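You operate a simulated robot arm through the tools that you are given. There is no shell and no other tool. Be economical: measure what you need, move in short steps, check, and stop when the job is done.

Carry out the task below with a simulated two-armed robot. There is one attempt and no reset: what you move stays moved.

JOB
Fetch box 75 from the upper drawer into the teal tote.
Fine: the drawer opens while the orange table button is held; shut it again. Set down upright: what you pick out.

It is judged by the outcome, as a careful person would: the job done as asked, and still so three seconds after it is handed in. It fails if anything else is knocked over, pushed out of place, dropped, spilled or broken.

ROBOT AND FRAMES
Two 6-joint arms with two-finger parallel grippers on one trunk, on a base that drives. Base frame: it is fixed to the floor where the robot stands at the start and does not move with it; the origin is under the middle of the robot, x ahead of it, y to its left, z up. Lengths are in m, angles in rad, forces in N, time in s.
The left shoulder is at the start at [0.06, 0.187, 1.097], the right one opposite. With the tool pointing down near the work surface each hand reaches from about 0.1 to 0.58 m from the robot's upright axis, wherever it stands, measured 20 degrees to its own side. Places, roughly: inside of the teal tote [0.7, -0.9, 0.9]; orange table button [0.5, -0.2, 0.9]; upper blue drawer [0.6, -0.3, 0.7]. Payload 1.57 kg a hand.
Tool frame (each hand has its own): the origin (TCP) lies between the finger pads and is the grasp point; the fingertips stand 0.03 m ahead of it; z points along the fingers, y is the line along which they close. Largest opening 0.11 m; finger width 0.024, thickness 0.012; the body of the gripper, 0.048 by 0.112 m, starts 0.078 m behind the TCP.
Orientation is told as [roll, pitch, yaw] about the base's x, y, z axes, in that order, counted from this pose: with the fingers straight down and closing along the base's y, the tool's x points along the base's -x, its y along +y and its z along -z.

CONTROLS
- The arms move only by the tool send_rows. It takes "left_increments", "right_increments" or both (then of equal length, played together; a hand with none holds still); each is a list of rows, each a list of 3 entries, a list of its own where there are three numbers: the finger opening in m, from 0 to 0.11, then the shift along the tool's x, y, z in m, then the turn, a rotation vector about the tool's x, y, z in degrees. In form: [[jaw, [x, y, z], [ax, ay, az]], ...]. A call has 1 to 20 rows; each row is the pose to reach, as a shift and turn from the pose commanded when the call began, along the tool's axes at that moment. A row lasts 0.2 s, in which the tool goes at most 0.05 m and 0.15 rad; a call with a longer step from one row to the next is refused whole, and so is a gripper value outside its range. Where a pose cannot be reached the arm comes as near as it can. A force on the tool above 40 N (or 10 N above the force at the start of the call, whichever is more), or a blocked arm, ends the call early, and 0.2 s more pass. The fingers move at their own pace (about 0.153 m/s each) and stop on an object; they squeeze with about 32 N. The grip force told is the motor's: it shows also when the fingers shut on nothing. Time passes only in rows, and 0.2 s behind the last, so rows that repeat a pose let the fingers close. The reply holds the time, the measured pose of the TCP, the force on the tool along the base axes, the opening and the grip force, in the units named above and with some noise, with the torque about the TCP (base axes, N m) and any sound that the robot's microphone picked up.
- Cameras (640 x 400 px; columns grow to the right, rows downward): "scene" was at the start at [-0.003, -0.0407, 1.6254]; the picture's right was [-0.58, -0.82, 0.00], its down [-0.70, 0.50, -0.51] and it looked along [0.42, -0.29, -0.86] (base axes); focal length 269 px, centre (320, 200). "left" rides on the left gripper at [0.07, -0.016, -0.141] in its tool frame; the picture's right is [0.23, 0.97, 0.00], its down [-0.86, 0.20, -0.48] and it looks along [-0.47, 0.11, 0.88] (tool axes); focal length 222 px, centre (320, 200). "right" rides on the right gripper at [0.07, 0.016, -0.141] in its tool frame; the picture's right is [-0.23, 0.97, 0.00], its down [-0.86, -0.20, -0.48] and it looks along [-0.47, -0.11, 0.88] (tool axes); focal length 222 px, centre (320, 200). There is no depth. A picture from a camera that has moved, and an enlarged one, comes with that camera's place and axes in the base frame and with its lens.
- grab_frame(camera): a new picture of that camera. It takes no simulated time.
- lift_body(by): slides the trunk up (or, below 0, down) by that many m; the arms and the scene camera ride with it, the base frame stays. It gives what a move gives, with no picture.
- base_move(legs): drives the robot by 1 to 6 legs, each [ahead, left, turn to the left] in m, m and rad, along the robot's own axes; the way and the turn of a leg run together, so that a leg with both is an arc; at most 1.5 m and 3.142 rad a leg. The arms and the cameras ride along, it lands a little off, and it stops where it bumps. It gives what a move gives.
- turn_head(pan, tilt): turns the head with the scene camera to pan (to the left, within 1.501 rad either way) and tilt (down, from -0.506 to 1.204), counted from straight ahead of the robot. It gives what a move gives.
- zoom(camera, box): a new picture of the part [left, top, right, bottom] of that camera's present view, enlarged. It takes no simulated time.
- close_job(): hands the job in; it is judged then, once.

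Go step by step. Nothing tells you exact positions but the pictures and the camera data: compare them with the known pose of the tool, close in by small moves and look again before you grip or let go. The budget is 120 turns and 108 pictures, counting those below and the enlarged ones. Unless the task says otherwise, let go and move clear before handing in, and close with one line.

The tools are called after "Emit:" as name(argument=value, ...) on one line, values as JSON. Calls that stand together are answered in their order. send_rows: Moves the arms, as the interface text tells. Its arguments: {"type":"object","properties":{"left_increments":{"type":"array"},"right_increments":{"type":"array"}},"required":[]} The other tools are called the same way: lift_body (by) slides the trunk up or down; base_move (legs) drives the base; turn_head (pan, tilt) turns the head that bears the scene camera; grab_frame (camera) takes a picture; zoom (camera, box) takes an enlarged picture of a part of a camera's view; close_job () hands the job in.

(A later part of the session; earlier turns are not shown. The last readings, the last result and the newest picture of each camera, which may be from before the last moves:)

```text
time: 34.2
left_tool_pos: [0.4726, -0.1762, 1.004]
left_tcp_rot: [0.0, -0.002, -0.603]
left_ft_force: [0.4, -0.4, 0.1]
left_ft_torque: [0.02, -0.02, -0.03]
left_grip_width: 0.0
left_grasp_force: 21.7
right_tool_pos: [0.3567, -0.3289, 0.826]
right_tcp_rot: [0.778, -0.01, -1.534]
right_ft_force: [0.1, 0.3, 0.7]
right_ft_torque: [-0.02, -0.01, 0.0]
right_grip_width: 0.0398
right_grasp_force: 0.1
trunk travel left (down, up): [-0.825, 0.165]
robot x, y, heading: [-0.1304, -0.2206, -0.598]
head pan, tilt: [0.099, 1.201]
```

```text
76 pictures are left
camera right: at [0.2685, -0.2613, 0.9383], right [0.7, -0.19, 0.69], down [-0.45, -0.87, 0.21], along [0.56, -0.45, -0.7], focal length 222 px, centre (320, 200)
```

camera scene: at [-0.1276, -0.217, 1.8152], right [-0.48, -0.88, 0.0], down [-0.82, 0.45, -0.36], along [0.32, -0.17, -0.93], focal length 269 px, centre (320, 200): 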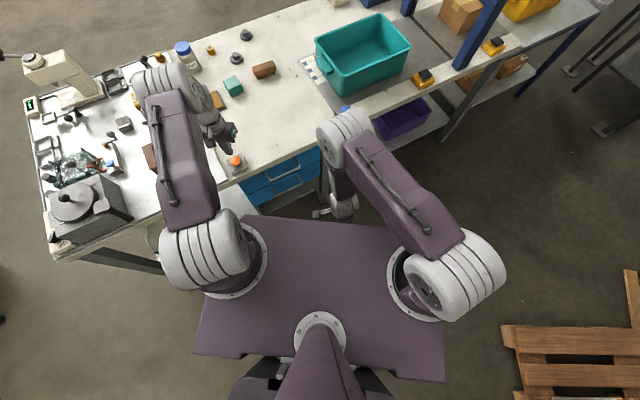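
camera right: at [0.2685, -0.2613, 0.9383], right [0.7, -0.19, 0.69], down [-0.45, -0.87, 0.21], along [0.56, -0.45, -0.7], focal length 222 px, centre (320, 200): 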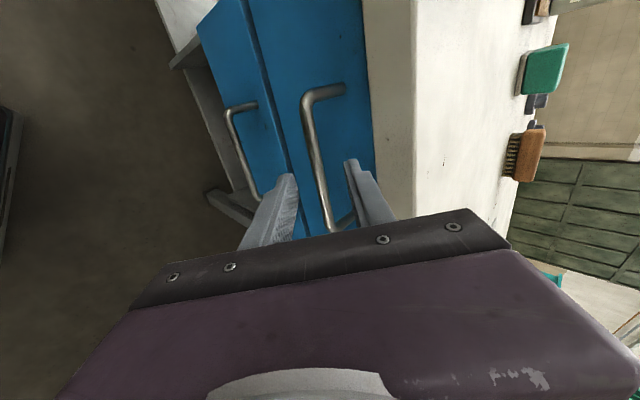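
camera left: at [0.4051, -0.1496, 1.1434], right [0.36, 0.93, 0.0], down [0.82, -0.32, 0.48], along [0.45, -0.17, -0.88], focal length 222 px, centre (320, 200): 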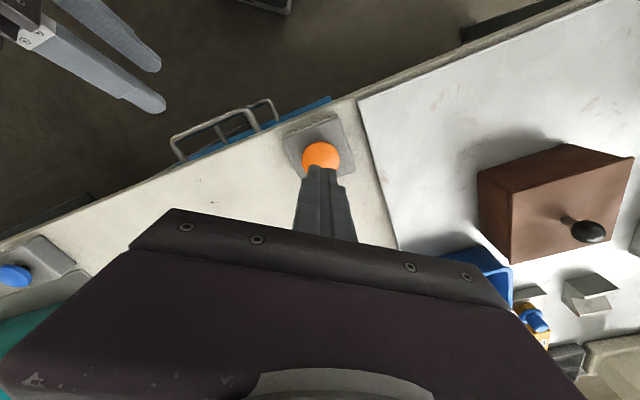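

The bar runs midway between the fingers. I'll advance the last 5 cm and close.

Emit:
send_rows(right_increments=[[0.04, [0, 0, 0.025], [0, 0, 0]], [0.04, [0, 0, 0.05], [0, 0, 0]], [0.04, [0, 0, 0.052], [0, 0, 0]]])

Emit:
grab_frame(camera="right")

Emit:
grab_frame(camera="left")

```text
time: 35.0
left_tool_pos: [0.4711, -0.1754, 1.0057]
left_tcp_rot: [0.0, -0.001, -0.603]
left_ft_force: [-0.2, -1.1, 0.4]
left_ft_torque: [0.01, 0.0, -0.01]
left_grip_width: 0.0003
left_grasp_force: 21.0
right_tool_pos: [0.3923, -0.3273, 0.7909]
right_tcp_rot: [0.776, -0.011, -1.534]
right_ft_force: [-0.7, -0.3, -0.1]
right_ft_torque: [0.02, 0.02, 0.0]
right_grip_width: 0.04
right_grasp_force: 0.1
trunk travel left (down, up): [-0.825, 0.165]
robot x, y, heading: [-0.1313, -0.2244, -0.606]
head pan, tilt: [0.099, 1.201]
```

```text
75 pictures are left
camera right: at [0.3035, -0.2605, 0.9029], right [0.7, -0.19, 0.69], down [-0.45, -0.87, 0.21], along [0.56, -0.45, -0.7], focal length 222 px, centre (320, 200)
```

right: 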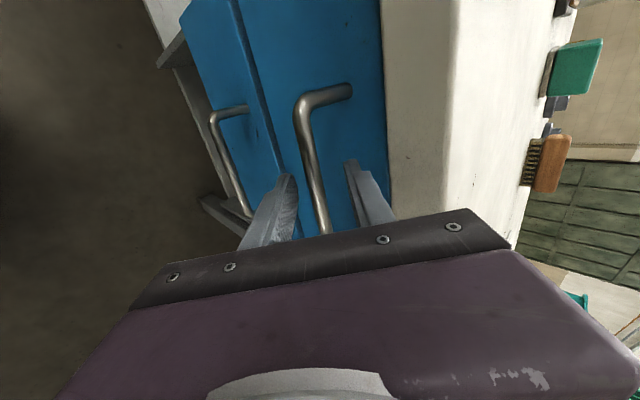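

```text
74 pictures are left
camera left: at [0.405, -0.1485, 1.1457], right [0.36, 0.93, 0.0], down [0.82, -0.32, 0.48], along [0.45, -0.17, -0.88], focal length 222 px, centre (320, 200)
```

left: 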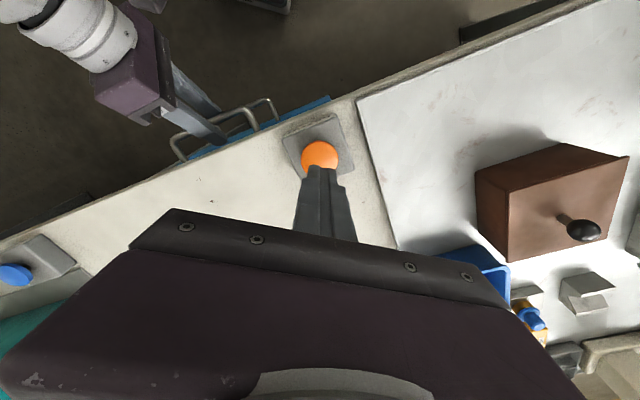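

Looks right; I'll close the right jaws on the bar.

Emit:
send_rows(right_increments=[[0.02, [0, 0, 0], [0, 0, 0]], [0, [0, 0, 0], [0, 0, 0]], [0, [0, 0, 0], [0, 0, 0]]])

Emit:
send_rows(left_increments=[[0, [0, 0, 0.02], [0, 0, 0]], [0, [0, 0, 0.035], [0, 0, 0]], [0, [0, 0, 0.045], [0, 0, 0]], [0, [0, 0, 0.05], [0, 0, 0]], [0, [0, 0, 0.054], [0, 0, 0]], [0, [0, 0, 0.058], [0, 0, 0]]])

```text
time: 35.8
left_tool_pos: [0.4727, -0.1765, 1.0047]
left_tcp_rot: [0.0, -0.002, -0.601]
left_ft_force: [-0.1, -0.4, -0.1]
left_ft_torque: [-0.01, 0.01, -0.01]
left_grip_width: 0.0
left_grasp_force: 21.5
right_tool_pos: [0.3914, -0.3288, 0.7909]
right_tcp_rot: [0.773, -0.01, -1.534]
right_ft_force: [-7.1, 0.9, -11.0]
right_ft_torque: [0.48, 0.21, -0.57]
right_grip_width: 0.0123
right_grasp_force: 29.5
trunk travel left (down, up): [-0.825, 0.165]
robot x, y, heading: [-0.1273, -0.226, -0.604]
head pan, tilt: [0.099, 1.201]
```

```text
time: 37.2
left_tool_pos: [0.4729, -0.1766, 0.9454]
left_tcp_rot: [0.002, 0.0, -0.603]
left_ft_force: [-0.2, 0.3, 0.4]
left_ft_torque: [-0.01, 0.02, 0.03]
left_grip_width: 0.0
left_grasp_force: 21.3
right_tool_pos: [0.3904, -0.3296, 0.7894]
right_tcp_rot: [0.772, -0.009, -1.532]
right_ft_force: [-13.7, 2.3, -19.6]
right_ft_torque: [0.44, 0.31, -0.56]
right_grip_width: 0.0119
right_grasp_force: 29.5
trunk travel left (down, up): [-0.825, 0.165]
robot x, y, heading: [-0.128, -0.2257, -0.604]
head pan, tilt: [0.099, 1.201]
```

The bar is gripped (12 mm). The left hand hasn't touched the button yet, so I'll press lower in small steps until I feel it.

Emit:
send_rows(left_increments=[[0, [0, 0, 0.004], [0, 0, 0]], [0, [0, 0, 0.008], [0, 0, 0]], [0, [0, 0, 0.012], [0, 0, 0]], [0, [0, 0, 0.014], [0, 0, 0]]])

Emit:
grab_frame(camera="left")

```text
time: 38.2
left_tool_pos: [0.472, -0.1757, 0.9322]
left_tcp_rot: [0.001, -0.001, -0.603]
left_ft_force: [-3.0, 2.0, 8.7]
left_ft_torque: [0.06, 0.1, 0.0]
left_grip_width: 0.0001
left_grasp_force: 21.2
right_tool_pos: [0.3912, -0.3287, 0.7901]
right_tcp_rot: [0.774, -0.01, -1.532]
right_ft_force: [-7.0, 1.3, -26.0]
right_ft_torque: [0.51, 0.29, -0.51]
right_grip_width: 0.0119
right_grasp_force: 29.4
trunk travel left (down, up): [-0.825, 0.165]
robot x, y, heading: [-0.1292, -0.2229, -0.605]
head pan, tilt: [0.099, 1.201]
heard: click
```

```text
73 pictures are left
camera left: at [0.4058, -0.1488, 1.0738], right [0.36, 0.93, 0.0], down [0.82, -0.32, 0.48], along [0.45, -0.17, -0.88], focal length 222 px, centre (320, 200)
```

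left: 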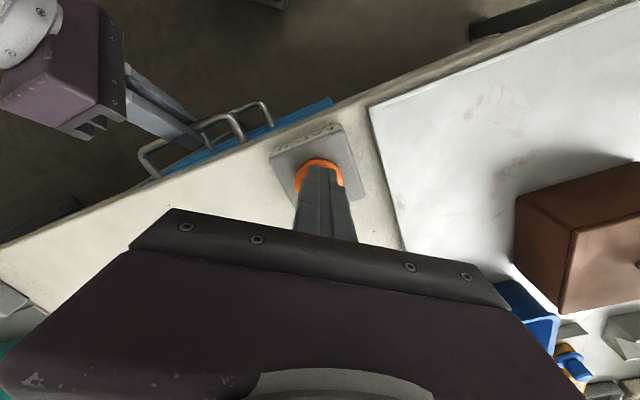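

The button clicked. Holding it, I'll pull the drawer out in a gentle first step.

Emit:
send_rows(left_increments=[[0, [0, 0, 0.002], [0, 0, 0]], [0, [0, 0, 0.002], [0, 0, 0]], [0, [0, 0, 0.002], [0, 0, 0]], [0, [0, 0, 0.002], [0, 0, 0]], [0, [0, 0, 0.002], [0, 0, 0]]], right_increments=[[0, [0, -0.007, -0.007], [0, 0, 0]], [0, [0.001, -0.0143, -0.014], [0, 0, 0]], [0, [0.001, -0.0215, -0.021], [0, 0, 0]], [0, [0.002, -0.0286, -0.028], [0, 0, 0]], [0, [0.002, -0.0358, -0.035], [0, 0, 0]]])

Emit:
grab_frame(camera="right")

```text
time: 39.4
left_tool_pos: [0.472, -0.1762, 0.9311]
left_tcp_rot: [0.003, -0.002, -0.602]
left_ft_force: [-1.3, 10.8, 28.0]
left_ft_torque: [0.29, 0.07, 0.08]
left_grip_width: 0.0
left_grasp_force: 21.8
right_tool_pos: [0.3421, -0.3291, 0.7914]
right_tcp_rot: [0.779, -0.009, -1.536]
right_ft_force: [-0.5, -10.8, -22.5]
right_ft_torque: [0.41, 0.22, -0.57]
right_grip_width: 0.0122
right_grasp_force: 29.2
trunk travel left (down, up): [-0.825, 0.165]
robot x, y, heading: [-0.128, -0.2258, -0.605]
head pan, tilt: [0.099, 1.201]
```

```text
72 pictures are left
camera right: at [0.2529, -0.2607, 0.9033], right [0.7, -0.2, 0.69], down [-0.45, -0.87, 0.21], along [0.55, -0.45, -0.7], focal length 222 px, centre (320, 200)
```

right: 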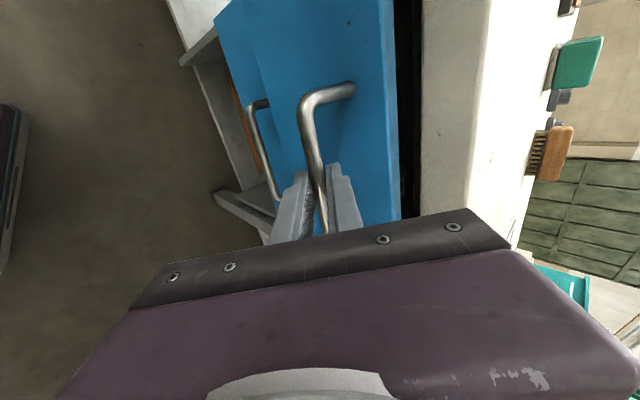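

The drawer moved out 5 cm. I'll keep pulling, adding a slight sideways correction.

Emit:
send_rows(left_increments=[[0, [0, 0, 0], [0, 0, 0]], [0, [0, 0, 0], [0, 0, 0]], [0, [0, 0, 0], [0, 0, 0]], [0, [0, 0, 0], [0, 0, 0]], [0, [0, 0, 0], [0, 0, 0]]], right_increments=[[0, [-0.002, -0.0143, -0.014], [0, 0, 0]], [0, [-0.003, -0.0286, -0.028], [0, 0, 0]], [0, [-0.004, -0.043, -0.042], [0, 0, 0]], [0, [-0.005, -0.0573, -0.056], [0, 0, 0]], [0, [-0.006, -0.0716, -0.07], [0, 0, 0]]])

Emit:
grab_frame(camera="right")

Emit:
grab_frame(camera="scene")

```text
time: 40.6
left_tool_pos: [0.4736, -0.1755, 0.9325]
left_tcp_rot: [0.001, -0.008, -0.602]
left_ft_force: [7.3, -10.0, 22.7]
left_ft_torque: [-0.17, -0.05, 0.02]
left_grip_width: 0.0001
left_grasp_force: 21.7
right_tool_pos: [0.244, -0.3349, 0.7953]
right_tcp_rot: [0.79, -0.009, -1.529]
right_ft_force: [1.3, 22.3, 6.3]
right_ft_torque: [1.01, -0.12, 0.0]
right_grip_width: 0.0123
right_grasp_force: 29.1
trunk travel left (down, up): [-0.825, 0.165]
robot x, y, heading: [-0.1293, -0.2216, -0.603]
head pan, tilt: [0.099, 1.201]
```

```text
71 pictures are left
camera right: at [0.1539, -0.2679, 0.9056], right [0.69, -0.19, 0.69], down [-0.45, -0.87, 0.2], along [0.57, -0.45, -0.69], focal length 222 px, centre (320, 200)
```

right: 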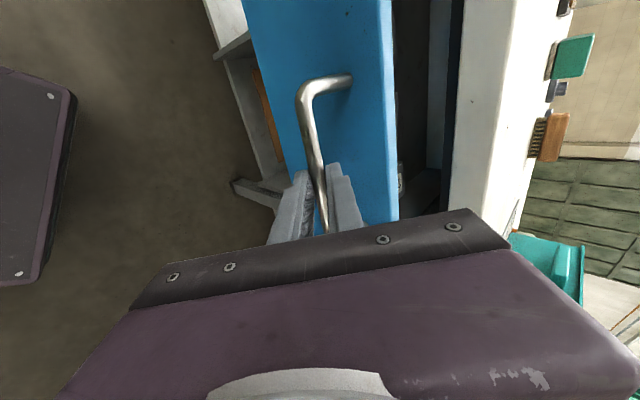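

```text
70 pictures are left
camera scene: at [-0.1309, -0.2148, 1.7156], right [-0.48, -0.88, 0.0], down [-0.82, 0.45, -0.36], along [0.32, -0.18, -0.93], focal length 269 px, centre (320, 200)
```

scene: 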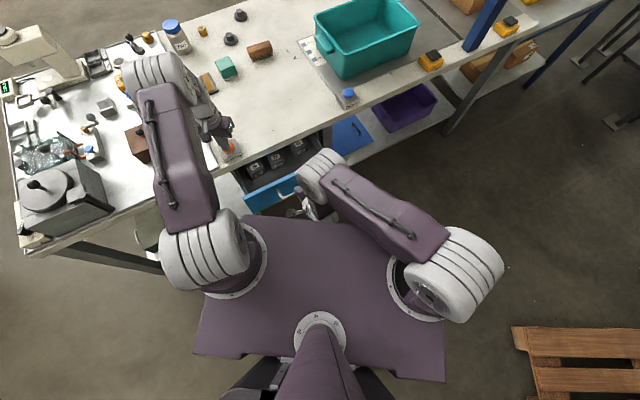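

The drawer is open about 15 cm and I can see boxes in it. I'll zoom in.

Emit:
zoom(camera="scene", box=[215, 130, 335, 215])

```text
4.71 times, centred on (275, 172) of scene
camera zoom: at [-0.1309, -0.2148, 1.7156], right [-0.48, -0.88, 0.0], down [-0.82, 0.45, -0.36], along [0.32, -0.18, -0.93], focal length 1266 px, centre (532, 329)
```

zoom: 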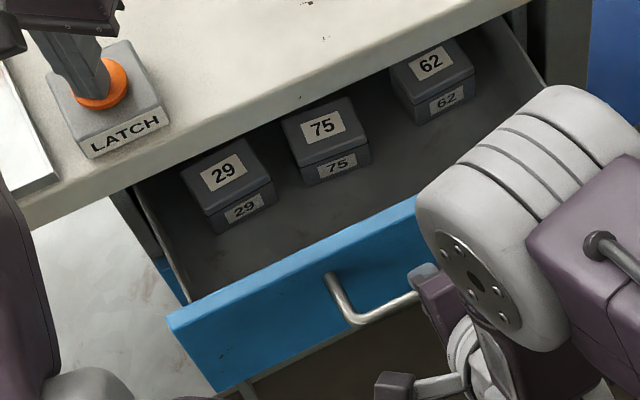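

Box 75 is the middle one, near [0.45, -0.33] and still under the table edge. I need roughly 10 cm more, so I'll keep pulling with the sideways strain relaxed.

Emit:
send_rows(left_increments=[[0, [0, 0, 0], [0, 0, 0]], [0, [0, 0, 0], [0, 0, 0]], [0, [0, 0, 0], [0, 0, 0]], [0, [0, 0, 0], [0, 0, 0]], [0, [0, 0, 0], [0, 0, 0]]], right_increments=[[0, [0.003, -0.0143, -0.014], [0, 0, 0]], [0, [0.002, -0.0286, -0.028], [0, 0, 0]], [0, [0.001, -0.043, -0.042], [0, 0, 0]], [0, [0.0, -0.0573, -0.056], [0, 0, 0]], [0, [0.0, -0.0716, -0.07], [0, 0, 0]]])

Emit:
zoom(camera="scene", box=[195, 110, 345, 230])

```text
time: 41.7
left_tool_pos: [0.469, -0.1765, 0.933]
left_tcp_rot: [0.004, -0.001, -0.601]
left_ft_force: [-5.6, 1.1, 16.5]
left_ft_torque: [-0.02, 0.18, 0.01]
left_grip_width: 0.0003
left_grasp_force: 21.1
right_tool_pos: [0.2263, -0.3233, 0.7788]
right_tcp_rot: [0.785, -0.01, -1.545]
right_ft_force: [0.9, -1.2, 6.2]
right_ft_torque: [0.86, -0.07, -0.14]
right_grip_width: 0.0121
right_grasp_force: 29.8
right hand out of reach, approached as far as the arm can: row 1, 2, 3, 4, 5
trunk travel left (down, up): [-0.825, 0.165]
robot x, y, heading: [-0.1273, -0.2242, -0.61]
head pan, tilt: [0.099, 1.201]
stopped in row 5 (right hand): the force on the tool passed its limit (the readings are from after the stop); the commanded pose is now the measured one
```

```text
3.33 times, centred on (270, 170) of scene
camera zoom: at [-0.1334, -0.2178, 1.7146], right [-0.48, -0.88, 0.0], down [-0.82, 0.45, -0.36], along [0.32, -0.17, -0.93], focal length 897 px, centre (487, 300)
```

zoom: 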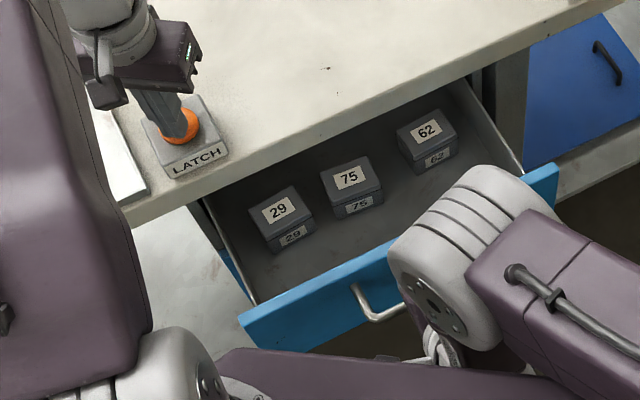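

The arm is at its inner limit with this tilt. I'll rotate the grip towards vertical about the bar, which frees more pulling range, while holding the button.

Emit:
send_rows(right_increments=[[0, [0, 0, 0], [6, 0, 0]], [0, [0, 0.001, 0], [12, 0, 0]], [0, [0, 0.002, 0], [18, 0, 0]], [0, [0, 0.003, 0], [24, 0, 0]], [0, [0, 0.004, 0], [30, 0, 0]]])

Emit:
grab_frame(camera="right")

```text
time: 42.9
left_tool_pos: [0.4695, -0.1758, 0.9313]
left_tcp_rot: [0.002, -0.002, -0.603]
left_ft_force: [-10.2, -8.1, 22.9]
left_ft_torque: [-0.27, 0.3, 0.02]
left_grip_width: 0.0001
left_grasp_force: 21.5
right_tool_pos: [0.2278, -0.3258, 0.7801]
right_tcp_rot: [0.274, -0.018, -1.548]
right_ft_force: [-0.8, 16.3, -17.7]
right_ft_torque: [0.15, -0.03, -0.71]
right_grip_width: 0.0122
right_grasp_force: 29.1
trunk travel left (down, up): [-0.825, 0.165]
robot x, y, heading: [-0.1311, -0.2242, -0.602]
head pan, tilt: [0.099, 1.201]
```

```text
67 pictures are left
camera right: at [0.2041, -0.253, 0.9202], right [0.94, -0.2, 0.27], down [-0.3, -0.86, 0.42], along [0.15, -0.48, -0.87], focal length 222 px, centre (320, 200)
```

right: 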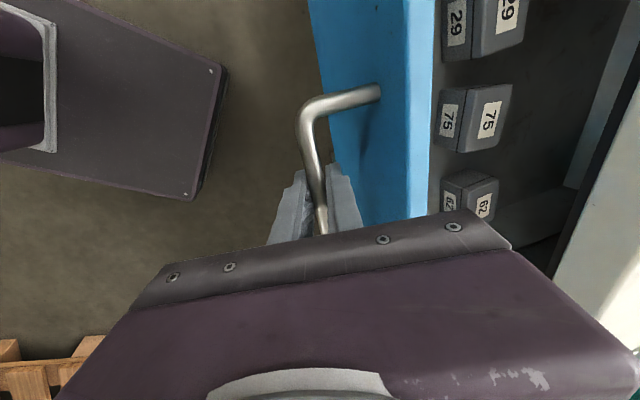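

Emit:
send_rows(right_increments=[[0, [0.002, -0.0193, -0.0054], [0, 0, 0]], [0, [0.001, -0.0386, -0.0108], [0, 0, 0]], [0, [0.001, -0.058, -0.0162], [0, 0, 0]], [0, [0.001, -0.077, -0.0216], [0, 0, 0]], [0, [0.001, -0.096, -0.027], [0, 0, 0]]])

Emit:
zoom(camera="scene", box=[195, 110, 345, 230])

Emit:
grab_frame(camera="right")

```text
time: 44.1
left_tool_pos: [0.4687, -0.1753, 0.9314]
left_tcp_rot: [0.002, -0.004, -0.604]
left_ft_force: [-9.3, -3.0, 22.3]
left_ft_torque: [-0.1, 0.26, 0.06]
left_grip_width: 0.0
left_grasp_force: 21.3
right_tool_pos: [0.1284, -0.3235, 0.7837]
right_tcp_rot: [0.261, -0.01, -1.541]
right_ft_force: [-1.2, 6.8, -23.5]
right_ft_torque: [0.15, 0.03, -0.7]
right_grip_width: 0.012
right_grasp_force: 29.7
trunk travel left (down, up): [-0.825, 0.165]
robot x, y, heading: [-0.13, -0.2234, -0.609]
head pan, tilt: [0.099, 1.201]
```

```text
3.33 times, centred on (270, 170) of scene
camera zoom: at [-0.133, -0.2171, 1.7151], right [-0.48, -0.88, 0.0], down [-0.82, 0.45, -0.36], along [0.32, -0.17, -0.93], focal length 897 px, centre (487, 300)
```

zoom: 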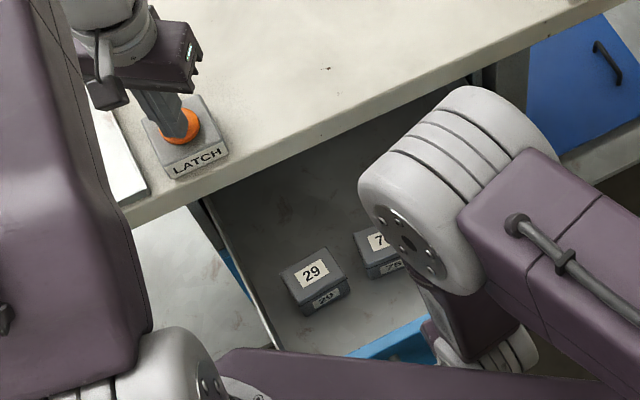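

```text
65 pictures are left
camera right: at [0.1067, -0.2538, 0.9239], right [0.95, -0.2, 0.25], down [-0.29, -0.86, 0.42], along [0.14, -0.47, -0.87], focal length 222 px, centre (320, 200)
```

right: 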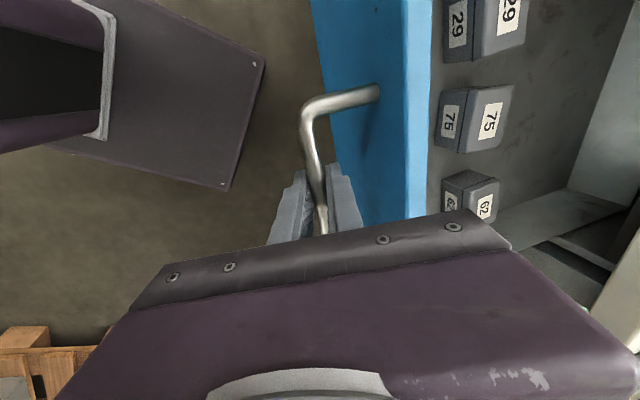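

The drawer is out about 26 cm and box 75 should now be near [0.365, -0.336], with its top at z≈0.70. I'll pull 4 cm more so the hand has room beside the table edge.

Emit:
send_rows(right_increments=[[0, [0, -0.0145, -0.004], [0, 0, 0]], [0, [0, -0.029, -0.0078], [0, 0, 0]], [0, [0, -0.0386, -0.0104], [0, 0, 0]]])

```text
time: 44.9
left_tool_pos: [0.4698, -0.176, 0.9328]
left_tcp_rot: [0.002, -0.004, -0.602]
left_ft_force: [-4.9, -6.3, 15.9]
left_ft_torque: [-0.21, 0.17, -0.05]
left_grip_width: 0.0002
left_grasp_force: 21.6
right_tool_pos: [0.0891, -0.3248, 0.7834]
right_tcp_rot: [0.264, -0.01, -1.543]
right_ft_force: [1.1, 8.3, 9.3]
right_ft_torque: [0.42, -0.04, -0.64]
right_grip_width: 0.0122
right_grasp_force: 29.5
trunk travel left (down, up): [-0.825, 0.165]
robot x, y, heading: [-0.1298, -0.2227, -0.601]
head pan, tilt: [0.099, 1.201]
```

Now I'll release the handle and lift the right hand out, still holding the button.

Emit:
send_rows(right_increments=[[0.04, [0, 0, 0], [0, 0, 0]], [0.04, [0, 0, 0], [0, 0, 0]], [0.04, [0, 0, -0.03], [0, 0, 0]], [0.04, [0, 0, -0.07], [0, 0, 0]], [0.04, [0, 0, -0.11], [0, 0, 0]]])

Emit:
grab_frame(camera="right")

Emit:
grab_frame(camera="scene")

```text
time: 46.3
left_tool_pos: [0.4681, -0.175, 0.9325]
left_tcp_rot: [0.003, -0.001, -0.601]
left_ft_force: [-6.9, 0.0, 15.7]
left_ft_torque: [0.0, 0.23, -0.02]
left_grip_width: 0.0
left_grasp_force: 21.4
right_tool_pos: [0.1142, -0.3162, 0.8917]
right_tcp_rot: [0.366, 0.035, -1.585]
right_ft_force: [0.1, -1.2, 0.5]
right_ft_torque: [0.03, -0.02, -0.01]
right_grip_width: 0.0397
right_grasp_force: 0.1
trunk travel left (down, up): [-0.825, 0.165]
robot x, y, heading: [-0.1274, -0.2203, -0.606]
head pan, tilt: [0.099, 1.201]
stopped in row 5 (right hand): the arm was blocked; the commanded pose is now the measured one
```

```text
64 pictures are left
camera right: at [0.0814, -0.2512, 1.0321], right [0.91, -0.25, 0.34], down [-0.37, -0.86, 0.35], along [0.21, -0.44, -0.87], focal length 222 px, centre (320, 200)
```

right: 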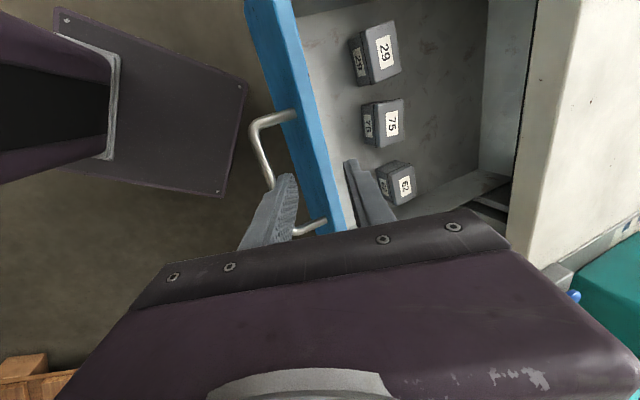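

```text
63 pictures are left
camera scene: at [-0.1321, -0.2175, 1.7152], right [-0.48, -0.88, 0.0], down [-0.82, 0.45, -0.36], along [0.32, -0.17, -0.93], focal length 269 px, centre (320, 200)
```

scene: 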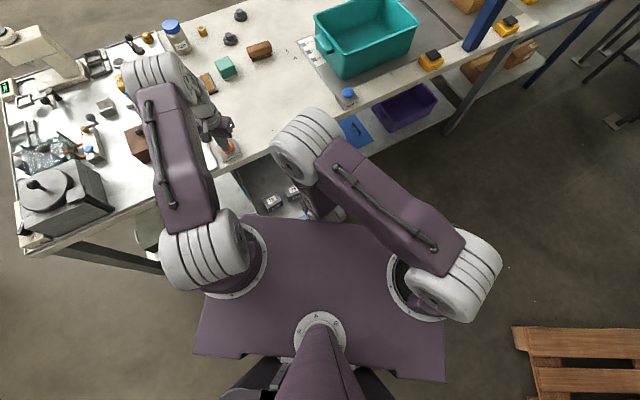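

The drawer stays open. Box 75 reads at [0.32, -0.335], top z≈0.70, with free space in front and behind. I'll keep this yaw, level the tool to vertical and go above the box.

Emit:
send_rows(right_increments=[[0.06, [-0.004, 0.038, 0.015], [4.2, -0.4, 0]], [0.08, [-0.008, 0.077, 0.03], [8.4, -0.8, 0]], [0.09, [-0.012, 0.116, 0.045], [12.6, -1.2, 0]], [0.09, [-0.016, 0.154, 0.06], [16.8, -1.6, 0]], [0.09, [-0.019, 0.192, 0.074], [21, -2, 0]]])

Emit:
grab_frame(camera="right")

```text
time: 47.5
left_tool_pos: [0.4696, -0.1747, 0.9327]
left_tcp_rot: [0.004, -0.003, -0.6]
left_ft_force: [-5.9, 0.8, 16.9]
left_ft_torque: [0.04, 0.16, -0.01]
left_grip_width: 0.0002
left_grasp_force: 21.2
right_tool_pos: [0.3142, -0.3399, 0.8878]
right_tcp_rot: [-0.008, -0.005, -1.591]
right_ft_force: [-0.2, -0.4, -0.8]
right_ft_torque: [0.03, -0.05, 0.0]
right_grip_width: 0.0901
right_grasp_force: 0.1
trunk travel left (down, up): [-0.825, 0.165]
robot x, y, heading: [-0.1241, -0.2218, -0.603]
head pan, tilt: [0.099, 1.201]
```

```text
62 pictures are left
camera right: at [0.335, -0.27, 1.0295], right [0.97, -0.25, -0.01], down [-0.21, -0.85, 0.48], along [-0.13, -0.47, -0.88], focal length 222 px, centre (320, 200)
```

right: 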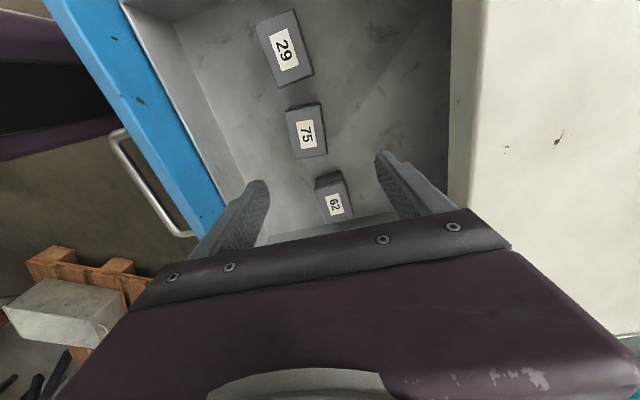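

From two views, box 75 is about 5 cm (x) by 7.5 cm (y), near [0.298, -0.327], with its top at z≈0.72 and turned a few degrees. I'll go part way down and re-check.

Emit:
send_rows(right_increments=[[0.09, [0.005, -0.006, 0.03], [0, 0, 1.5]], [0.09, [0.013, -0.016, 0.06], [0, 0, 3.5]], [0.09, [0.013, -0.016, 0.085], [0, 0, 3.5]]])

Emit:
grab_frame(camera="right")

```text
time: 48.3
left_tool_pos: [0.4694, -0.1745, 0.9319]
left_tcp_rot: [0.003, -0.003, -0.602]
left_ft_force: [-5.6, 0.8, 17.5]
left_ft_torque: [-0.05, 0.14, -0.02]
left_grip_width: 0.0001
left_grasp_force: 21.3
right_tool_pos: [0.2873, -0.3291, 0.8123]
right_tcp_rot: [-0.003, -0.003, -1.652]
right_ft_force: [0.0, 0.4, -0.3]
right_ft_torque: [-0.04, -0.04, 0.0]
right_grip_width: 0.0901
right_grasp_force: 0.0
right hand out of reach, approached as far as the arm can: row 1, 2, 3
trunk travel left (down, up): [-0.825, 0.165]
robot x, y, heading: [-0.1304, -0.2287, -0.606]
head pan, tilt: [0.099, 1.201]
```

```text
61 pictures are left
camera right: at [0.3108, -0.2596, 0.9543], right [0.95, -0.31, 0.0], down [-0.27, -0.84, 0.48], along [-0.15, -0.46, -0.88], focal length 222 px, centre (320, 200)
```

right: 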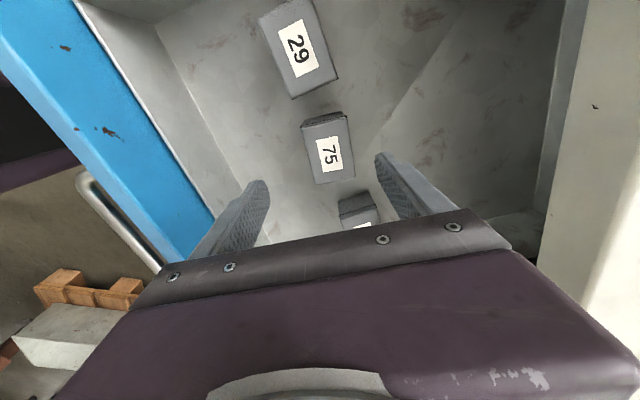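

The right arm is at its outer reach here, so I'll let go of the button, lift both hands clear and turn the base back left. That brings the right shoulder closer without nearing the drawer.

Emit:
send_rows(left_increments=[[0, [0, 0, -0.03], [0, 0, 0]], [0, [0, 0, -0.07], [0, 0, 0]], [0, [0.02, 0, -0.11], [0, 0, 0]], [0, [0.05, 0, -0.14], [0, 0, 0]], [0, [0.08, 0, -0.17], [0, 0, 0]], [0, [0.12, 0, -0.19], [0, 0, 0]]], right_increments=[[0.09, [0, 0, -0.03], [0, 0, 0]], [0.09, [0, 0, -0.06], [0, 0, 0]], [0.09, [0, 0, -0.09], [0, 0, 0]], [0.09, [0, 0, -0.12], [0, 0, 0]], [0.09, [0, -0.02, -0.14], [0, 0, 0]], [0.09, [0, -0.04, -0.16], [0, 0, 0]]])

Emit:
grab_frame(camera="scene")

```text
time: 49.7
left_tool_pos: [0.3688, -0.1048, 1.1213]
left_tcp_rot: [0.001, -0.004, -0.603]
left_ft_force: [-1.4, 0.2, -0.9]
left_ft_torque: [-0.07, -0.06, -0.01]
left_grip_width: 0.0002
left_grasp_force: 21.3
right_tool_pos: [0.2621, -0.3209, 0.9796]
right_tcp_rot: [0.028, 0.006, -1.652]
right_ft_force: [-12.9, -2.2, -7.7]
right_ft_torque: [0.22, -1.25, 0.05]
right_grip_width: 0.0902
right_grasp_force: 0.1
right hand out of reach, approached as far as the arm can: row 1, 2, 3, 4, 5
trunk travel left (down, up): [-0.825, 0.165]
robot x, y, heading: [-0.1284, -0.2246, -0.602]
head pan, tilt: [0.099, 1.201]
```

```text
60 pictures are left
camera scene: at [-0.1331, -0.2144, 1.7147], right [-0.48, -0.88, 0.0], down [-0.82, 0.45, -0.37], along [0.32, -0.18, -0.93], focal length 269 px, centre (320, 200)
```

scene: 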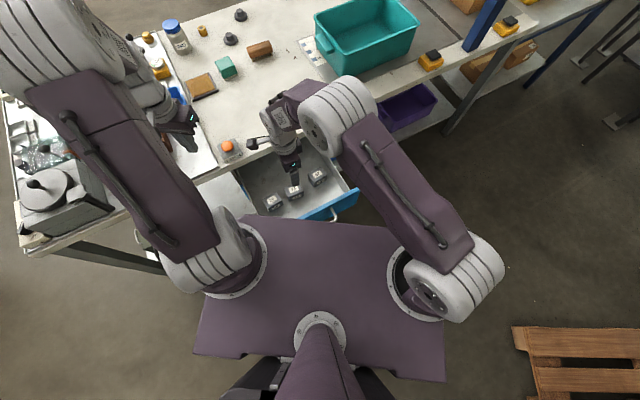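

The right hand shows some force, so I'll check for contact before turning.

Emit:
zoom(camera="scene", box=[210, 80, 370, 225])

Emit:
grab_frame(camera="right")

Emit:
send_rows(right_increments=[[0.09, [0, 0, 0], [0, 0, 0]]])

```text
2.76 times, centred on (290, 152) of scene
camera zoom: at [-0.1331, -0.2144, 1.7147], right [-0.48, -0.88, 0.0], down [-0.82, 0.45, -0.37], along [0.32, -0.18, -0.93], focal length 742 px, centre (403, 331)
```

zoom: 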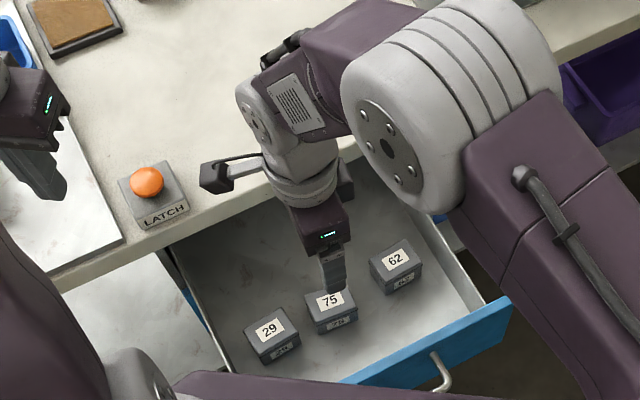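

```text
58 pictures are left
camera right: at [0.2806, -0.2526, 1.121], right [0.95, -0.3, 0.03], down [-0.28, -0.84, 0.47], along [-0.12, -0.45, -0.88], focal length 222 px, centre (320, 200)
```

right: 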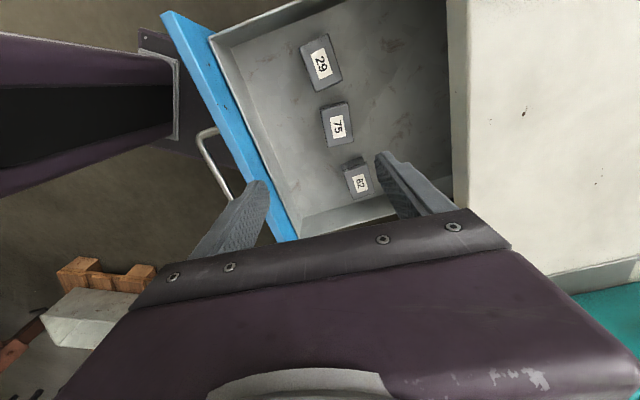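

```text
time: 50.1
left_tool_pos: [0.3734, -0.1065, 1.1186]
left_tcp_rot: [0.001, -0.001, -0.602]
left_ft_force: [0.3, -0.3, -0.6]
left_ft_torque: [-0.03, 0.04, -0.01]
left_grip_width: 0.0
left_grasp_force: 21.0
right_tool_pos: [0.2525, -0.3255, 0.9728]
right_tcp_rot: [-0.007, -0.004, -1.651]
right_ft_force: [-0.1, 1.2, -0.9]
right_ft_torque: [-0.01, 0.03, 0.01]
right_grip_width: 0.0897
right_grasp_force: 0.0
trunk travel left (down, up): [-0.825, 0.165]
robot x, y, heading: [-0.1308, -0.224, -0.607]
head pan, tilt: [0.099, 1.201]
```

That force was only a transient. I'll test whether the last bit of yaw was what made the spot unreachable, with yaw back at -1.59.

Emit:
send_rows(right_increments=[[0.09, [0, 0.015, 0.03], [0, 0, -2]], [0.09, [0, 0.03, 0.06], [0, 0, -4]], [0.09, [0, 0.04, 0.09], [0, 0, -5]], [0.09, [0, 0.043, 0.12], [0, 0, -5]], [0.09, [0, 0.043, 0.15], [0, 0, -5]]])

Emit:
grab_frame(camera="right")

```text
time: 51.3
left_tool_pos: [0.373, -0.1061, 1.1203]
left_tcp_rot: [0.002, 0.001, -0.601]
left_ft_force: [0.0, -0.2, -0.1]
left_ft_torque: [-0.02, 0.0, -0.03]
left_grip_width: 0.0003
left_grasp_force: 21.8
right_tool_pos: [0.294, -0.3298, 0.8224]
right_tcp_rot: [-0.007, -0.001, -1.564]
right_ft_force: [0.5, 0.4, -0.7]
right_ft_torque: [0.0, 0.03, 0.01]
right_grip_width: 0.09
right_grasp_force: 0.1
trunk travel left (down, up): [-0.825, 0.165]
robot x, y, heading: [-0.131, -0.2182, -0.606]
head pan, tilt: [0.099, 1.201]
```

```text
57 pictures are left
camera right: at [0.3111, -0.2589, 0.9629], right [0.98, -0.22, -0.01], down [-0.19, -0.86, 0.48], along [-0.11, -0.47, -0.88], focal length 222 px, centre (320, 200)
```

right: 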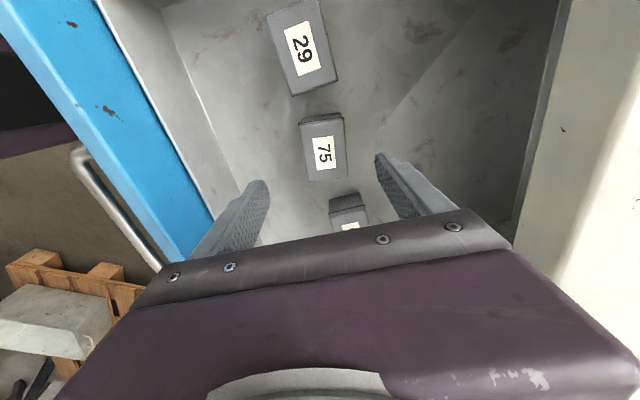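

That's reachable. Box 75's top centre is at [0.299, -0.331, 0.715], it measures about 4.6 by 7 cm, and it sits between the fingers. I'll go down to it.

Emit:
send_rows(right_increments=[[0.09, [0, 0.002, 0.03], [0, 0, 1]], [0.09, [0, 0.004, 0.06], [0, 0, 2]], [0.09, [0, 0.005, 0.08], [0, 0, 2]]])

Emit:
grab_frame(camera="right")

```text
time: 52.1
left_tool_pos: [0.3718, -0.1067, 1.12]
left_tcp_rot: [0.001, 0.0, -0.602]
left_ft_force: [-0.2, -0.4, -0.5]
left_ft_torque: [0.01, -0.01, 0.0]
left_grip_width: 0.0
left_grasp_force: 21.0
right_tool_pos: [0.2678, -0.3328, 0.7712]
right_tcp_rot: [-0.005, -0.002, -1.599]
right_ft_force: [0.1, 0.7, 0.2]
right_ft_torque: [0.02, 0.01, -0.03]
right_grip_width: 0.0898
right_grasp_force: 0.0
right hand out of reach, approached as far as the arm can: row 1, 2, 3
trunk travel left (down, up): [-0.825, 0.165]
robot x, y, heading: [-0.1287, -0.2232, -0.605]
head pan, tilt: [0.099, 1.201]
```

```text
56 pictures are left
camera right: at [0.288, -0.2623, 0.9136], right [0.97, -0.25, 0.0], down [-0.22, -0.85, 0.48], along [-0.13, -0.46, -0.88], focal length 222 px, centre (320, 200)
```

right: 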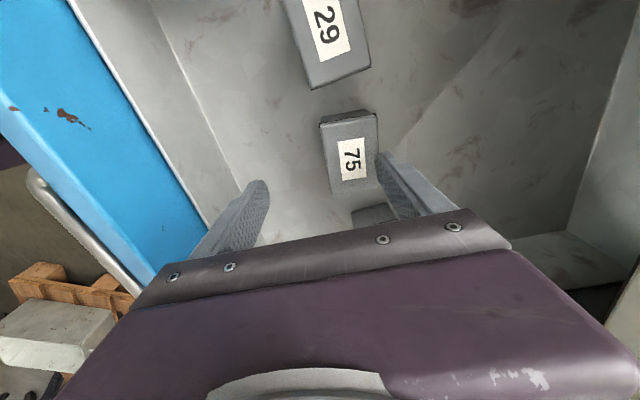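

As the hand goes lower it runs out of outer reach. I'll raise it and turn the base left about 0.3 rad to bring the right shoulder nearer.

Emit:
send_rows(right_increments=[[0.09, [0, 0, -0.04], [0, 0, 0]], [0.09, [0, 0, -0.08], [0, 0, 0]], [0.09, [0, 0, -0.12], [0, 0, 0]], [0.09, [0, 0, -0.16], [0, 0, 0]], [0.09, [0, -0.02, -0.2], [0, 0, 0]]])

Emit:
base_move(legs=[[0, 0, 0.3]])

Emit:
grab_frame(camera="scene")

```text
time: 53.3
left_tool_pos: [0.3705, -0.1062, 1.1213]
left_tcp_rot: [0.002, -0.002, -0.602]
left_ft_force: [-1.1, -0.6, 0.6]
left_ft_torque: [0.0, 0.0, 0.03]
left_grip_width: 0.0
left_grasp_force: 21.8
right_tool_pos: [0.2447, -0.3327, 0.9727]
right_tcp_rot: [-0.004, -0.003, -1.599]
right_ft_force: [-0.1, 0.9, 0.2]
right_ft_torque: [-0.03, -0.01, 0.03]
right_grip_width: 0.0899
right_grasp_force: 0.1
trunk travel left (down, up): [-0.825, 0.165]
robot x, y, heading: [-0.127, -0.2254, -0.607]
head pan, tilt: [0.099, 1.201]
```

```text
time: 54.7
left_tool_pos: [0.3152, 0.0369, 1.121]
left_tcp_rot: [0.0, 0.0, -0.3]
left_ft_force: [-0.4, 0.1, -0.4]
left_ft_torque: [-0.01, -0.02, -0.01]
left_grip_width: 0.0
left_grasp_force: 21.2
right_tool_pos: [0.2628, -0.2156, 0.9727]
right_tcp_rot: [-0.004, -0.004, -1.298]
right_ft_force: [0.0, -0.1, 0.7]
right_ft_torque: [0.01, -0.02, -0.01]
right_grip_width: 0.0902
right_grasp_force: 0.0
trunk travel left (down, up): [-0.825, 0.165]
robot x, y, heading: [-0.1264, -0.2207, -0.302]
head pan, tilt: [0.099, 1.201]
```

```text
55 pictures are left
camera scene: at [-0.1296, -0.2182, 1.7152], right [-0.2, -0.98, 0.0], down [-0.91, 0.19, -0.36], along [0.35, -0.07, -0.93], focal length 269 px, centre (320, 200)
```

scene: 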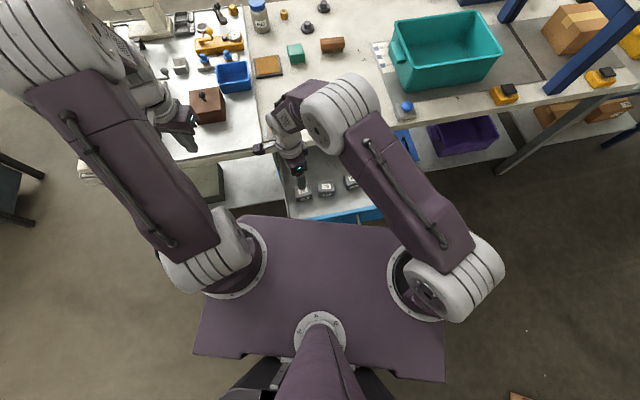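

Emit:
send_rows(right_increments=[[0.09, [-0.03, 0.001, 0.01], [0, 0, 4.5]], [0.09, [-0.06, 0.002, 0.03], [0, 0, 9]], [0.09, [-0.09, 0.003, 0.06], [0, 0, 13.5]], [0.09, [-0.12, 0.0036, 0.09], [0, 0, 18]], [0.09, [-0.12, 0.0036, 0.12], [0, 0, 20]], [0.09, [-0.12, 0.0036, 0.15], [0, 0, 21]]])

Emit:
grab_frame(camera="right")

```text
time: 56.1
left_tool_pos: [0.3154, 0.0362, 1.1203]
left_tcp_rot: [0.001, 0.0, -0.3]
left_ft_force: [0.9, 0.6, 0.4]
left_ft_torque: [0.01, 0.0, 0.0]
left_grip_width: 0.0
left_grasp_force: 20.8
right_tool_pos: [0.2967, -0.3302, 0.8222]
right_tcp_rot: [-0.002, -0.004, -1.666]
right_ft_force: [-1.1, 0.2, 0.0]
right_ft_torque: [-0.03, -0.01, 0.01]
right_grip_width: 0.0899
right_grasp_force: 0.0
trunk travel left (down, up): [-0.825, 0.165]
robot x, y, heading: [-0.1285, -0.2244, -0.3]
head pan, tilt: [0.099, 1.201]
```

```text
54 pictures are left
camera right: at [0.3215, -0.2616, 0.9628], right [0.95, -0.32, 0.0], down [-0.28, -0.83, 0.48], along [-0.16, -0.46, -0.88], focal length 222 px, centre (320, 200)
```

right: 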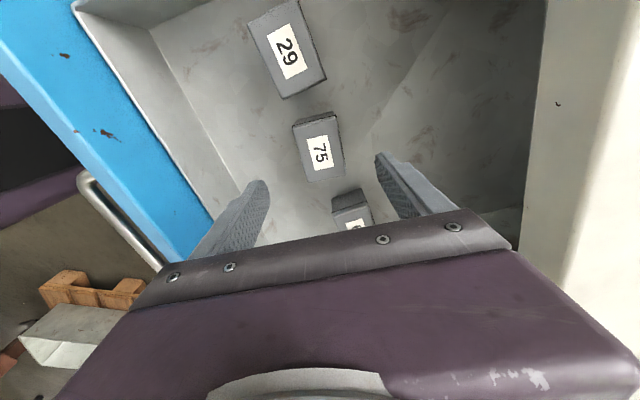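

Now it's reachable, and the box is centred at [0.297, -0.331]. Descending.

Emit:
send_rows(right_increments=[[0.09, [0, 0, 0.03], [0, 0, 0]], [0.09, [0, 0, 0.06], [0, 0, 0]], [0.09, [0, 0, 0.075], [0, 0, 0]]])

Emit:
grab_frame(camera="right")

```text
time: 56.9
left_tool_pos: [0.3162, 0.0357, 1.1204]
left_tcp_rot: [0.001, -0.002, -0.301]
left_ft_force: [0.0, 0.2, 0.0]
left_ft_torque: [-0.04, 0.0, -0.02]
left_grip_width: 0.0001
left_grasp_force: 21.3
right_tool_pos: [0.2961, -0.3318, 0.7474]
right_tcp_rot: [-0.003, -0.004, -1.663]
right_ft_force: [-0.8, 0.1, -0.2]
right_ft_torque: [-0.02, 0.0, 0.0]
right_grip_width: 0.0903
right_grasp_force: 0.1
trunk travel left (down, up): [-0.825, 0.165]
robot x, y, heading: [-0.1307, -0.2204, -0.303]
head pan, tilt: [0.099, 1.201]
```

```text
53 pictures are left
camera right: at [0.3208, -0.2619, 0.888], right [0.95, -0.32, 0.0], down [-0.28, -0.83, 0.48], along [-0.16, -0.46, -0.88], focal length 222 px, centre (320, 200)
```

right: 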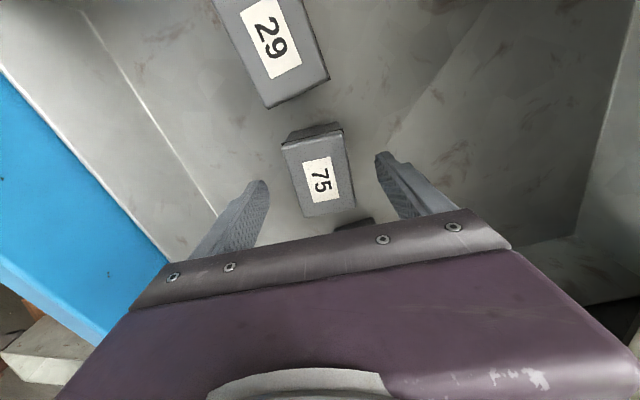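

Emit:
send_rows(right_increments=[[0.09, [0, 0, 0.015], [0, 0, 0]], [0.09, [0, 0, 0.028], [0, 0, 0]], [0.09, [0, 0, 0.036], [0, 0, 0]]])

Emit:
grab_frame(camera="right")

```text
time: 57.7
left_tool_pos: [0.3153, 0.0378, 1.1214]
left_tcp_rot: [0.0, 0.0, -0.299]
left_ft_force: [0.2, -0.5, 0.1]
left_ft_torque: [-0.03, -0.02, 0.0]
left_grip_width: 0.0
left_grasp_force: 21.3
right_tool_pos: [0.2896, -0.3324, 0.7236]
right_tcp_rot: [-0.006, -0.004, -1.662]
right_ft_force: [-0.4, 0.5, 0.6]
right_ft_torque: [-0.04, 0.01, 0.01]
right_grip_width: 0.09
right_grasp_force: 0.1
right hand out of reach, approached as far as the arm can: row 2, 3
trunk travel left (down, up): [-0.825, 0.165]
robot x, y, heading: [-0.1268, -0.2212, -0.305]
head pan, tilt: [0.099, 1.201]
```

```text
52 pictures are left
camera right: at [0.3153, -0.2632, 0.8654], right [0.95, -0.32, 0.0], down [-0.28, -0.83, 0.48], along [-0.16, -0.46, -0.88], focal length 222 px, centre (320, 200)
```

right: 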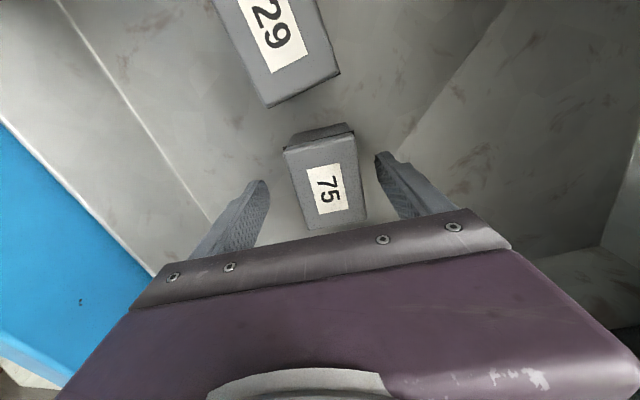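

The hand is at the reach limit again but nearly there. I'll lower the trunk 1.5 cm, which brings the hand down with it.

Emit:
lift_body(by=-0.015)

Emit:
send_rows(right_increments=[[0.09, [0, 0.004, 0], [0, 0, 0]], [0.09, [0, 0.007, 0.0], [0, 0, 0]]])

Emit:
grab_frame(camera="right")

```text
time: 58.3
left_tool_pos: [0.3161, 0.0372, 1.1056]
left_tcp_rot: [0.002, -0.002, -0.301]
left_ft_force: [-0.5, 0.0, 0.2]
left_ft_torque: [-0.02, -0.02, 0.02]
left_grip_width: 0.0
left_grasp_force: 21.7
right_tool_pos: [0.2907, -0.332, 0.7089]
right_tcp_rot: [-0.003, -0.004, -1.663]
right_ft_force: [0.8, 0.9, 0.2]
right_ft_torque: [0.0, 0.05, -0.04]
right_grip_width: 0.0899
right_grasp_force: 0.0
trunk travel left (down, up): [-0.81, 0.18]
robot x, y, heading: [-0.127, -0.222, -0.303]
head pan, tilt: [0.099, 1.201]
```

```text
time: 58.9
left_tool_pos: [0.315, 0.0375, 1.105]
left_tcp_rot: [0.003, 0.0, -0.3]
left_ft_force: [1.0, -0.2, 0.9]
left_ft_torque: [-0.02, 0.01, 0.04]
left_grip_width: 0.0001
left_grasp_force: 21.3
right_tool_pos: [0.2931, -0.3326, 0.713]
right_tcp_rot: [-0.006, -0.003, -1.666]
right_ft_force: [-0.2, 0.4, -0.6]
right_ft_torque: [0.0, 0.0, -0.01]
right_grip_width: 0.0898
right_grasp_force: 0.0
right hand out of reach, approached as far as the arm can: row 1, 2
trunk travel left (down, up): [-0.81, 0.18]
robot x, y, heading: [-0.1319, -0.2236, -0.296]
head pan, tilt: [0.099, 1.201]
```

```text
51 pictures are left
camera right: at [0.3183, -0.2647, 0.8532], right [0.95, -0.32, 0.0], down [-0.28, -0.83, 0.48], along [-0.16, -0.46, -0.88], focal length 222 px, centre (320, 200)
```

right: 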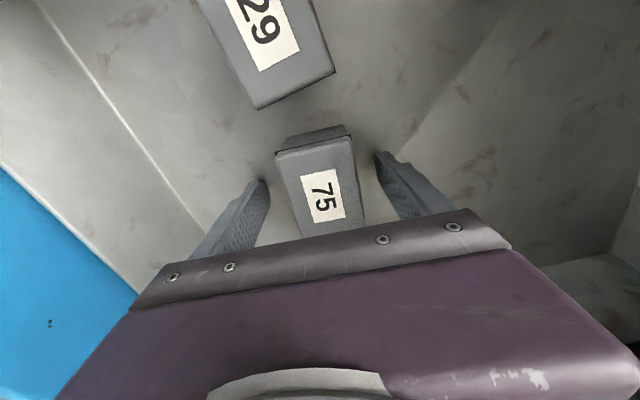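

Well centred, with the fingers on either side of the box. Closing the jaws.

Emit:
send_rows(right_increments=[[0.06, [0, 0, 0], [0, 0, 0]], [0.04, [0, 0, 0], [0, 0, 0]], [0.02, [0, 0, 0], [0, 0, 0]], [0.02, [0, 0, 0], [0, 0, 0]]])

Emit:
grab_frame(camera="right")

```text
time: 59.9
left_tool_pos: [0.3148, 0.0364, 1.1057]
left_tcp_rot: [0.001, -0.001, -0.301]
left_ft_force: [-0.7, -0.9, 0.9]
left_ft_torque: [-0.01, -0.01, 0.02]
left_grip_width: 0.0001
left_grasp_force: 21.9
right_tool_pos: [0.2931, -0.3334, 0.7125]
right_tcp_rot: [-0.003, -0.004, -1.664]
right_ft_force: [1.0, -0.5, 2.0]
right_ft_torque: [-0.03, -0.09, 0.02]
right_grip_width: 0.0476
right_grasp_force: 31.7
trunk travel left (down, up): [-0.81, 0.18]
robot x, y, heading: [-0.1318, -0.2248, -0.3]
head pan, tilt: [0.099, 1.201]
```

```text
50 pictures are left
camera right: at [0.3184, -0.2645, 0.8535], right [0.95, -0.32, 0.0], down [-0.28, -0.83, 0.48], along [-0.16, -0.46, -0.88], focal length 222 px, centre (320, 200)
```

right: 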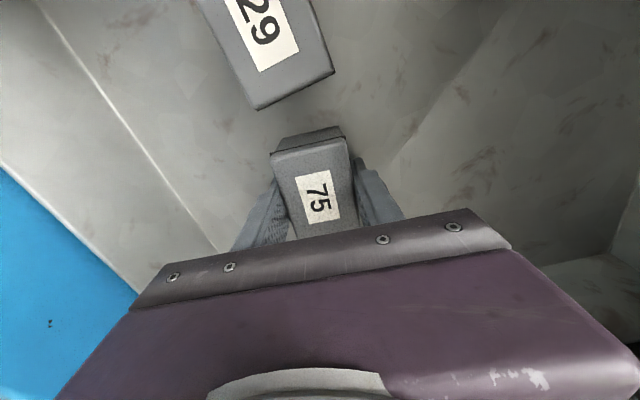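

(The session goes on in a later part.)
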